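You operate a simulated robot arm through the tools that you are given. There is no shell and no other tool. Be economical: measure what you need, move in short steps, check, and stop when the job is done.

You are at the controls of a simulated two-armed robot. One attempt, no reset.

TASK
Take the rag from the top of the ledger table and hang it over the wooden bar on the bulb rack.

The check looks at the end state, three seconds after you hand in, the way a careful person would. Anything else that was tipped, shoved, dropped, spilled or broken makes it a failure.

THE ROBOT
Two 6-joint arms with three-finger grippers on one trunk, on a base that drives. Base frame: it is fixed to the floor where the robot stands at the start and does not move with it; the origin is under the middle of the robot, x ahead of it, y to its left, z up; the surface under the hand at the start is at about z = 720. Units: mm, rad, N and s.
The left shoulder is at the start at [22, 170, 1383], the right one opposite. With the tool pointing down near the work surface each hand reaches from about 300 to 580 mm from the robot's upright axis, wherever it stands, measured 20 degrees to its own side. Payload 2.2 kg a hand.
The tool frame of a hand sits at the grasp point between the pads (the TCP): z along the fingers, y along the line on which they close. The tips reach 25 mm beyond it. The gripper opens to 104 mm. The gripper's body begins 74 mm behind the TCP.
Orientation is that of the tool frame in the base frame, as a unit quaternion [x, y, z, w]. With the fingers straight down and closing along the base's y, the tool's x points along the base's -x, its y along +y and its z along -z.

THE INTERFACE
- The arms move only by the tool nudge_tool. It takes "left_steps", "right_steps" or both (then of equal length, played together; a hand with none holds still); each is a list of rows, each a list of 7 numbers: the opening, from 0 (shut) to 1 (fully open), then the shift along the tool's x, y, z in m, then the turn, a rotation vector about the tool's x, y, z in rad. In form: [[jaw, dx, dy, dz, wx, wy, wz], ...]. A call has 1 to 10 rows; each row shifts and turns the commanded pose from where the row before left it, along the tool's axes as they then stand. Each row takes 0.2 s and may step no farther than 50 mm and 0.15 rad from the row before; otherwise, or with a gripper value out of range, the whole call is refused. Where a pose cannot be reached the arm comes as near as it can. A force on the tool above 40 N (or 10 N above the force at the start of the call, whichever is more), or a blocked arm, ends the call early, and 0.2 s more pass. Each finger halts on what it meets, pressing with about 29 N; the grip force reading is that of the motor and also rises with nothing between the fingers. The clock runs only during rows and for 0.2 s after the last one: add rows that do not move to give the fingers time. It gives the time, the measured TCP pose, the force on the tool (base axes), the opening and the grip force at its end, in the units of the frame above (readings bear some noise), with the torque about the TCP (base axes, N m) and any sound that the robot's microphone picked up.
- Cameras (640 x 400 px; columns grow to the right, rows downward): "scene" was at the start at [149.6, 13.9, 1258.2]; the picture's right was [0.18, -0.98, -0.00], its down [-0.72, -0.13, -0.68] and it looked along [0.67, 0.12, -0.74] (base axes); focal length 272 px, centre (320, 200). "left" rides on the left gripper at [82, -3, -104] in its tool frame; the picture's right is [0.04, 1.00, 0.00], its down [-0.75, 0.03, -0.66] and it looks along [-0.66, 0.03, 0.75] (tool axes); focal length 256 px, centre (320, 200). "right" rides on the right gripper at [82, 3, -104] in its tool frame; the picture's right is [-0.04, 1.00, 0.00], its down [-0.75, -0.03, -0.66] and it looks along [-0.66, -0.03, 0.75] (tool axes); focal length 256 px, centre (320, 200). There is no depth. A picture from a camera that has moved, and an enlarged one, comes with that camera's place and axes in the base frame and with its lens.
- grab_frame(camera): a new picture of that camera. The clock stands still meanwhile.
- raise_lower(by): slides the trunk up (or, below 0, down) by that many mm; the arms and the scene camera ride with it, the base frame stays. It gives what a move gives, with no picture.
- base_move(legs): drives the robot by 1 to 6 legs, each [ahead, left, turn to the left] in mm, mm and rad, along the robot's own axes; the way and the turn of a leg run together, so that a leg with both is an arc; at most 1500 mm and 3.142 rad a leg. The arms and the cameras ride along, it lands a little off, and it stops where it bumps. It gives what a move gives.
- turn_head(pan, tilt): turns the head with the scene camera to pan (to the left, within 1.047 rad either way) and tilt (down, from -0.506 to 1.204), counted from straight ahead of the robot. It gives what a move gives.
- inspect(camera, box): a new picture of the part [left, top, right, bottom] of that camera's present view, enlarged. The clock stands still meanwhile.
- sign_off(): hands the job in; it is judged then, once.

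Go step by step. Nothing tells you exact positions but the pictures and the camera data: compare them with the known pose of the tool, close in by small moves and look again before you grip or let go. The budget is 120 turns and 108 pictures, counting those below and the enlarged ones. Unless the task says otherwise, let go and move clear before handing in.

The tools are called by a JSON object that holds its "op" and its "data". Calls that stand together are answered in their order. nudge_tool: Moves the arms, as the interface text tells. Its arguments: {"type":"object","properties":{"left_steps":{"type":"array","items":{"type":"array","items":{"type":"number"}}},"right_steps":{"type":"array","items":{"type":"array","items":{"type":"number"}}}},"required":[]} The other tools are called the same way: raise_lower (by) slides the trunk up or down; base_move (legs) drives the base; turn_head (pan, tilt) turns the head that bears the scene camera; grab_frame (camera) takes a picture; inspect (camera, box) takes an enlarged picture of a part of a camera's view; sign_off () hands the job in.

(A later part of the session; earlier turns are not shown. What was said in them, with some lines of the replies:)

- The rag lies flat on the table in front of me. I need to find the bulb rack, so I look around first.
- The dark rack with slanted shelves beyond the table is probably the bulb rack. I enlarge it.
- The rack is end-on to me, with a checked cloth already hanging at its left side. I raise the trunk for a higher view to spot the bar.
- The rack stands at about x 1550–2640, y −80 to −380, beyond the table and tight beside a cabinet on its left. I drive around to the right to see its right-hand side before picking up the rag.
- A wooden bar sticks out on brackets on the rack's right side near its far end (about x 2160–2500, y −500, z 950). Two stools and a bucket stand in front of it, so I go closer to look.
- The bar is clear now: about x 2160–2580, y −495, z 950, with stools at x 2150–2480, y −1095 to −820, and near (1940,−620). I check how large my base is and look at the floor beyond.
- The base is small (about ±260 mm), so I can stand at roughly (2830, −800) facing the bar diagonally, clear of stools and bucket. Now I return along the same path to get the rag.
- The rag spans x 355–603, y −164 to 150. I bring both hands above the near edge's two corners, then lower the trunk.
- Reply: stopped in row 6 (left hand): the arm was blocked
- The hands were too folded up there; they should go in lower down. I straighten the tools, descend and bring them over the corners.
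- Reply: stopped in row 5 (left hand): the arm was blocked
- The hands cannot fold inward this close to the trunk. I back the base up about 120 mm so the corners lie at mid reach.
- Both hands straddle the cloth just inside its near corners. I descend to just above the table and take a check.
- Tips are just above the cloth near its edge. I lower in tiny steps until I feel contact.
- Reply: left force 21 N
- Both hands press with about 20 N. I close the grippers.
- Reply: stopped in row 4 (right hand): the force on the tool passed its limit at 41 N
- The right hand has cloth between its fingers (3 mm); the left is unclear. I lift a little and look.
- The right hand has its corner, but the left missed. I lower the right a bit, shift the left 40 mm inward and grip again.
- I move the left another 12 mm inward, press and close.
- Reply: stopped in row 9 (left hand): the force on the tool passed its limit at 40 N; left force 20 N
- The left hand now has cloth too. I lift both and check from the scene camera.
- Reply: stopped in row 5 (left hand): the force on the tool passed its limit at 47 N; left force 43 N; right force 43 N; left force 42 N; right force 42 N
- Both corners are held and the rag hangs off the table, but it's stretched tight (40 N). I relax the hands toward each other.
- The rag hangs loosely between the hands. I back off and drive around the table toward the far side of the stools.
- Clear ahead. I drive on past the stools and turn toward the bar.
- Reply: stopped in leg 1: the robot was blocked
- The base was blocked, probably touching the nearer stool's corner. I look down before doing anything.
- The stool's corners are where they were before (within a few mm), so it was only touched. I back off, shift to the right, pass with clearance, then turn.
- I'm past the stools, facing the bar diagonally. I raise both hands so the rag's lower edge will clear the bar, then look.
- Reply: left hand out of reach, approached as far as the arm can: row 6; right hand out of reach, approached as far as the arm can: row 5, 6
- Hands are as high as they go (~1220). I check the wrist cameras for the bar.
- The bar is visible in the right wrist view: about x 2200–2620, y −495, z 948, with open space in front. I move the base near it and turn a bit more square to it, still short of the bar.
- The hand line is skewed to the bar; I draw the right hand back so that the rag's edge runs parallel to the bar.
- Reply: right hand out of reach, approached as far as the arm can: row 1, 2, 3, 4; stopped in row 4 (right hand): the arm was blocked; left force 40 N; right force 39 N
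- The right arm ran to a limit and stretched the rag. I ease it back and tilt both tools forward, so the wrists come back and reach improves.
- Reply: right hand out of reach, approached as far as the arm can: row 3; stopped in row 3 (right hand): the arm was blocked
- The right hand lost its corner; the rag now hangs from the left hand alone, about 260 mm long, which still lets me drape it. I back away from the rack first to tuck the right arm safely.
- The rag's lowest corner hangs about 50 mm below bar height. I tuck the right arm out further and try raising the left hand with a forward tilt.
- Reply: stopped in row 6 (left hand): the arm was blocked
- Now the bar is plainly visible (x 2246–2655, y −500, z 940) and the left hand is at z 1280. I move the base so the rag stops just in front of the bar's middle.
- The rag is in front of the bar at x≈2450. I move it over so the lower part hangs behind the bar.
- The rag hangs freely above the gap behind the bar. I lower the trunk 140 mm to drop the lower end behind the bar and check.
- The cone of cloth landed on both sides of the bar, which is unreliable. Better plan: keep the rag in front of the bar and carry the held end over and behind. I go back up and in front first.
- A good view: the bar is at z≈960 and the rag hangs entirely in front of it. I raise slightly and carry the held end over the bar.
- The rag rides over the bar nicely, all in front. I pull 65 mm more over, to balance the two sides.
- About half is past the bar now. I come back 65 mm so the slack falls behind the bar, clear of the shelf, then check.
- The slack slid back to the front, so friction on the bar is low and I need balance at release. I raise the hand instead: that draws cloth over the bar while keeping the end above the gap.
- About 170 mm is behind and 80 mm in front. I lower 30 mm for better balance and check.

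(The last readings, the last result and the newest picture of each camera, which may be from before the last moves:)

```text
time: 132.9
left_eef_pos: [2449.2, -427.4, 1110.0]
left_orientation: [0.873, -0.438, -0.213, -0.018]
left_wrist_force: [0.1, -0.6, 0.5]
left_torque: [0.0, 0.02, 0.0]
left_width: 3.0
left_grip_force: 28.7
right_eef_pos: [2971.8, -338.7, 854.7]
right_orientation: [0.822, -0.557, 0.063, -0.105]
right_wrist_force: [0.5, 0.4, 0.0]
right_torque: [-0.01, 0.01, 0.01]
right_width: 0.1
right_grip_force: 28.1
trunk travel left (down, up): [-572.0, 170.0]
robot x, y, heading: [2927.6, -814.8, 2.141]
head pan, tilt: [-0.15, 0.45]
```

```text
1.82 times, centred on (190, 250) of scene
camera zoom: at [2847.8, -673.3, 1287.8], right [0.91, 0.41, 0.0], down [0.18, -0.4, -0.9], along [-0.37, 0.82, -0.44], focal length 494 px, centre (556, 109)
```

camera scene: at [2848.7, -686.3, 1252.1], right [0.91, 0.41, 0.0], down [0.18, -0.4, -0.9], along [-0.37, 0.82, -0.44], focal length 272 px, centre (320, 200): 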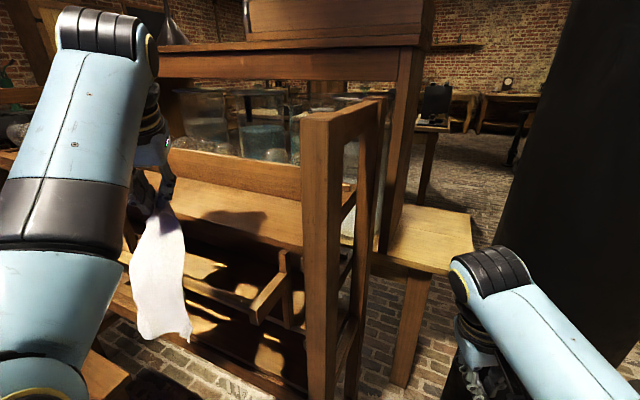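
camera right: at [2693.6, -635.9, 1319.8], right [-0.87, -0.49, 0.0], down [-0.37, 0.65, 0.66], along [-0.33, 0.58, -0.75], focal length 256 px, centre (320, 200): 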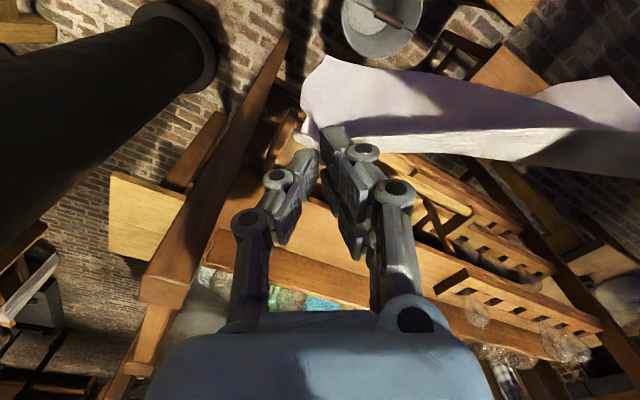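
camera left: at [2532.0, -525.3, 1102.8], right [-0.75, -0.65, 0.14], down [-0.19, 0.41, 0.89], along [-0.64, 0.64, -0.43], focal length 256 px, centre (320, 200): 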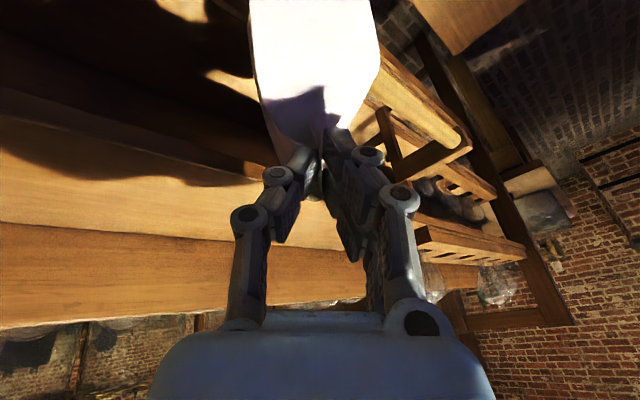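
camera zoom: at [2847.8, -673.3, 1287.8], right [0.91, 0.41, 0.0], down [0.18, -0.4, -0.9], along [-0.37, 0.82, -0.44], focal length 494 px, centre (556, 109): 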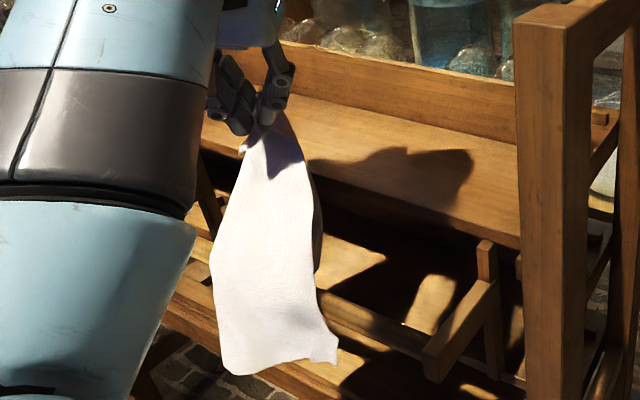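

Well balanced. I open the left gripper and watch.

{"op": "nudge_tool", "data": {"left_steps": [[0.3, 0, 0, 0, 0, 0, 0], [0.5, 0, 0, 0, 0, 0, 0], [0.6, 0, 0, 0, 0, 0, 0], [0.6, 0, 0, 0, 0, 0, 0], [0.6, 0, 0, 0, 0, 0, 0]]}}

{"op": "inspect", "data": {"camera": "scene", "box": [60, 140, 320, 360]}}

{"op": "grab_frame", "data": {"camera": "left"}}

```text
time: 134.2
left_eef_pos: [2450.0, -427.1, 1109.8]
left_orientation: [0.873, -0.438, -0.214, -0.016]
left_wrist_force: [0.3, 0.0, -0.7]
left_torque: [-0.03, 0.0, 0.0]
left_width: 62.5
left_grip_force: 0.0
right_eef_pos: [2973.1, -339.0, 855.5]
right_orientation: [0.821, -0.557, 0.063, -0.103]
right_wrist_force: [0.5, 0.5, -0.2]
right_torque: [0.02, 0.02, -0.01]
right_width: 0.0
right_grip_force: 28.5
trunk travel left (down, up): [-572.0, 170.0]
robot x, y, heading: [2923.8, -819.0, 2.147]
head pan, tilt: [-0.15, 0.45]
```

```text
1.82 times, centred on (190, 250) of scene
camera zoom: at [2847.7, -672.7, 1287.7], right [0.91, 0.41, 0.0], down [0.18, -0.4, -0.9], along [-0.37, 0.82, -0.44], focal length 494 px, centre (556, 109)
```

zoom: 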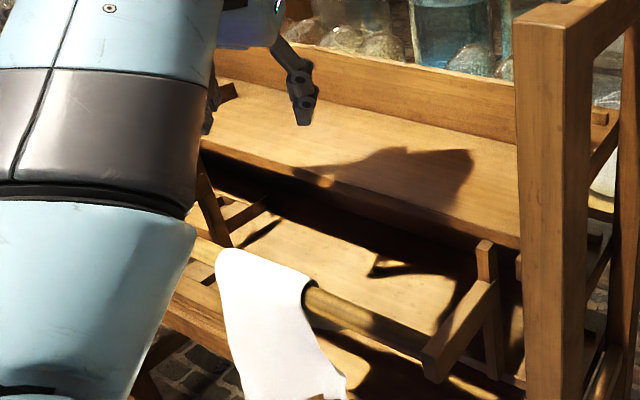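

```text
47 pictures are left
camera left: at [2531.5, -509.0, 1172.7], right [-0.75, -0.65, 0.14], down [-0.19, 0.41, 0.89], along [-0.63, 0.64, -0.43], focal length 256 px, centre (320, 200)
```

left: 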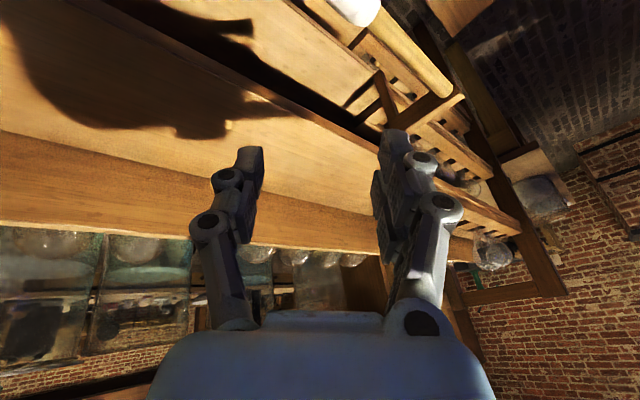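

The rag hangs over the bar. I retract: up, then away from the rack, and check it stays put.

{"op": "raise_lower", "data": {"by": 165}}

{"op": "inspect", "data": {"camera": "scene", "box": [60, 180, 320, 400]}}

{"op": "base_move", "data": {"legs": [[-290, 190, 0]]}}

{"op": "grab_frame", "data": {"camera": "scene"}}

{"op": "inspect", "data": {"camera": "scene", "box": [140, 130, 400, 350]}}

```text
time: 136.0
left_eef_pos: [2448.1, -426.4, 1273.8]
left_orientation: [0.873, -0.438, -0.213, -0.017]
left_wrist_force: [0.4, -0.6, -0.6]
left_torque: [0.0, -0.04, 0.03]
left_width: 62.4
left_grip_force: 0.1
right_eef_pos: [2973.0, -339.3, 1019.6]
right_orientation: [0.821, -0.557, 0.063, -0.104]
right_wrist_force: [0.5, -0.3, -0.8]
right_torque: [0.0, 0.02, 0.02]
right_width: 0.0
right_grip_force: 27.8
trunk travel left (down, up): [-737.0, 5.0]
robot x, y, heading: [2922.1, -815.4, 2.148]
head pan, tilt: [-0.15, 0.45]
```

```text
1.82 times, centred on (190, 290) of scene
camera zoom: at [2848.0, -673.1, 1453.1], right [0.91, 0.41, 0.0], down [0.18, -0.4, -0.9], along [-0.37, 0.82, -0.44], focal length 494 px, centre (556, 36)
```

zoom: 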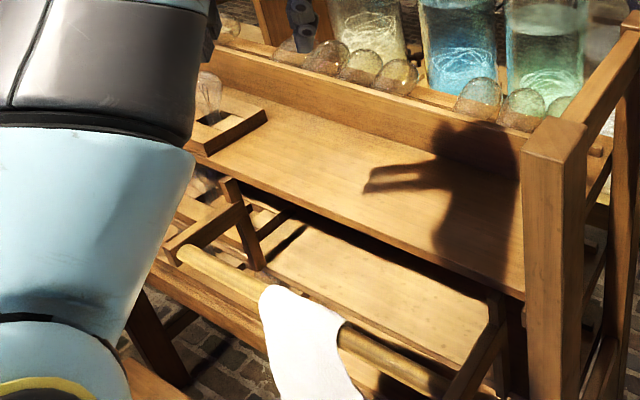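

```text
time: 138.3
left_eef_pos: [2451.4, -772.6, 1275.0]
left_orientation: [0.873, -0.438, -0.212, -0.017]
left_wrist_force: [0.1, -0.8, -0.2]
left_torque: [0.01, -0.01, -0.02]
left_width: 62.2
left_grip_force: 0.1
right_eef_pos: [2974.8, -684.6, 1020.2]
right_orientation: [0.821, -0.558, 0.063, -0.105]
right_wrist_force: [-0.1, -0.7, -0.4]
right_torque: [-0.02, 0.03, -0.02]
right_width: 0.1
right_grip_force: 28.7
trunk travel left (down, up): [-737.0, 5.0]
robot x, y, heading: [2926.2, -1164.4, 2.147]
head pan, tilt: [-0.15, 0.45]
```

```text
45 pictures are left
camera scene: at [2848.7, -1019.3, 1453.3], right [0.91, 0.41, 0.0], down [0.18, -0.4, -0.9], along [-0.37, 0.82, -0.44], focal length 272 px, centre (320, 200)
```

scene: 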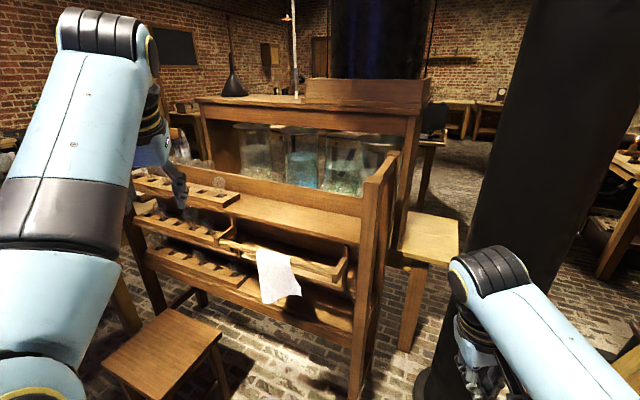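

```text
1.82 times, centred on (270, 240) of scene
camera zoom: at [2848.7, -1019.3, 1453.3], right [0.91, 0.41, 0.0], down [0.18, -0.4, -0.9], along [-0.37, 0.82, -0.44], focal length 494 px, centre (411, 127)
```

zoom: 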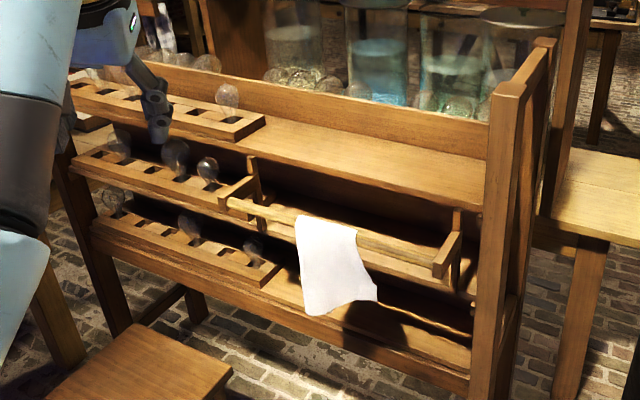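

The rag is draped over the bar at its middle. I take one lower view to confirm it hangs on both sides and hasn't moved.

{"op": "raise_lower", "data": {"by": -200}}

{"op": "inspect", "data": {"camera": "scene", "box": [180, 100, 380, 270]}}

{"op": "turn_head", "data": {"pan": 0.1, "tilt": 0.9}}

{"op": "grab_frame", "data": {"camera": "scene"}}

```text
time: 140.4
left_eef_pos: [2450.0, -772.1, 1075.2]
left_orientation: [0.873, -0.438, -0.212, -0.016]
left_wrist_force: [0.1, 0.2, 0.6]
left_torque: [0.0, 0.01, 0.01]
left_width: 62.3
left_grip_force: 0.1
right_eef_pos: [2974.0, -685.2, 820.4]
right_orientation: [0.821, -0.558, 0.063, -0.105]
right_wrist_force: [-0.8, 0.2, 0.0]
right_torque: [-0.02, -0.02, 0.03]
right_width: 0.0
right_grip_force: 28.4
trunk travel left (down, up): [-537.0, 205.0]
robot x, y, heading: [2924.5, -1161.5, 2.139]
head pan, tilt: [-0.15, 0.45]
```

```text
2.35 times, centred on (280, 185) of scene
camera zoom: at [2848.2, -1018.2, 1252.5], right [0.91, 0.41, 0.0], down [0.18, -0.4, -0.9], along [-0.37, 0.82, -0.44], focal length 640 px, centre (414, 235)
```

zoom: 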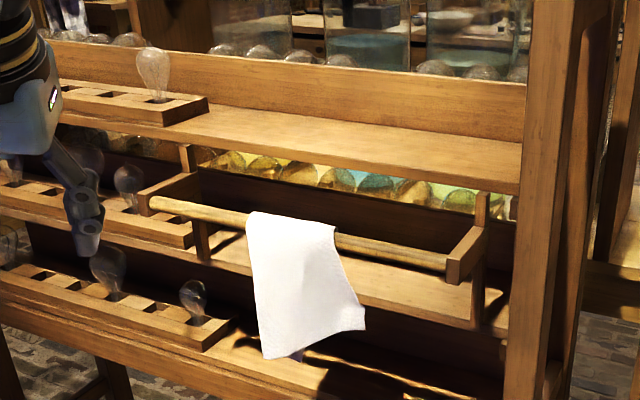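

```text
time: 141.3
left_eef_pos: [2450.1, -771.1, 1075.1]
left_orientation: [0.873, -0.439, -0.212, -0.017]
left_wrist_force: [-0.6, -0.3, 0.0]
left_torque: [0.02, 0.0, 0.02]
left_width: 62.1
left_grip_force: 0.0
right_eef_pos: [2973.4, -684.6, 820.8]
right_orientation: [0.821, -0.557, 0.063, -0.104]
right_wrist_force: [0.5, -0.4, -0.5]
right_torque: [0.01, 0.0, 0.01]
right_width: 0.0
right_grip_force: 28.7
trunk travel left (down, up): [-537.0, 205.0]
robot x, y, heading: [2924.1, -1161.9, 2.144]
head pan, tilt: [0.099, 0.901]
```

```text
42 pictures are left
camera scene: at [2838.9, -1042.8, 1214.1], right [0.78, 0.62, 0.0], down [0.49, -0.61, -0.62], along [-0.39, 0.49, -0.78], focal length 272 px, centre (320, 200)
```

scene: 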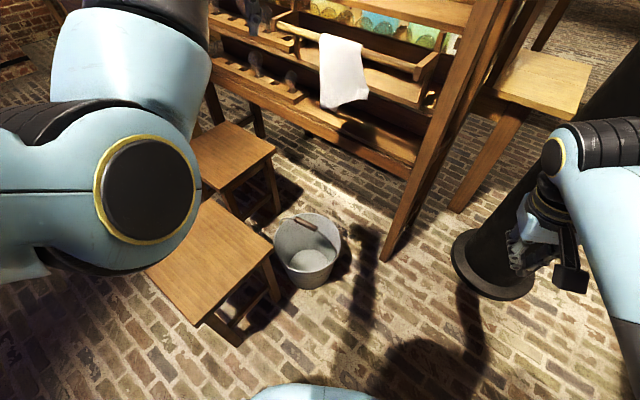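

The rag hangs over the bar, with stools, bucket and bulbs undisturbed. I verify over two more seconds that it isn't slipping.

{"op": "inspect", "data": {"camera": "scene", "box": [270, 10, 420, 130]}}

{"op": "nudge_tool", "data": {"left_steps": [[0.6, 0, 0, 0, 0, 0, 0], [0.6, 0, 0, 0, 0, 0, 0], [0.6, 0, 0, 0, 0, 0, 0], [0.6, 0, 0, 0, 0, 0, 0], [0.6, 0, 0, 0, 0, 0, 0], [0.6, 0, 0, 0, 0, 0, 0], [0.6, 0, 0, 0, 0, 0, 0], [0.6, 0, 0, 0, 0, 0, 0], [0.6, 0, 0, 0, 0, 0, 0], [0.6, 0, 0, 0, 0, 0, 0]]}}

{"op": "inspect", "data": {"camera": "scene", "box": [270, 10, 420, 130]}}

```text
3.33 times, centred on (345, 70) of scene
camera zoom: at [2838.9, -1042.8, 1214.1], right [0.78, 0.62, 0.0], down [0.49, -0.61, -0.62], along [-0.39, 0.49, -0.78], focal length 906 px, centre (237, 633)
```

zoom: 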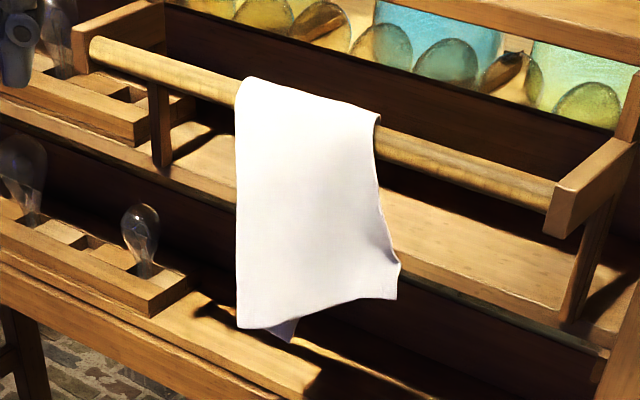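

```text
time: 143.6
left_eef_pos: [2450.6, -771.9, 1074.6]
left_orientation: [0.873, -0.438, -0.213, -0.016]
left_wrist_force: [-0.6, 0.3, -0.4]
left_torque: [0.03, 0.03, -0.02]
left_width: 62.3
left_grip_force: 0.1
right_eef_pos: [2973.9, -684.7, 820.7]
right_orientation: [0.821, -0.558, 0.063, -0.104]
right_wrist_force: [0.0, -0.3, -0.1]
right_torque: [-0.01, 0.01, 0.01]
right_width: 0.1
right_grip_force: 27.3
trunk travel left (down, up): [-537.0, 205.0]
robot x, y, heading: [2924.2, -1159.9, 2.144]
head pan, tilt: [0.099, 0.901]
```

```text
3.33 times, centred on (345, 70) of scene
camera zoom: at [2838.9, -1042.9, 1214.1], right [0.78, 0.62, 0.0], down [0.49, -0.61, -0.62], along [-0.39, 0.49, -0.78], focal length 906 px, centre (237, 633)
```

zoom: 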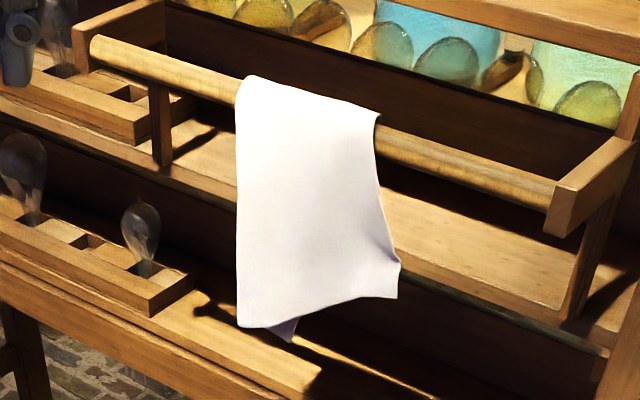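

The rag is motionless over the wooden bar, the grippers are clear, and nothing else looks disturbed. I hand in.

{"op": "sign_off", "data": {}}

```text
The job is handed in.
```

The rag is hanging over the wooden bar on the bulb rack, roughly two-thirds in front and one-third behind. It did not move over a two-second check before I handed in.

While driving past, the base bumped one of the two stools near the rack. The pictures showed it still in place within a few millimetres. I saw no change in the bucket, the other stool or the bulbs.
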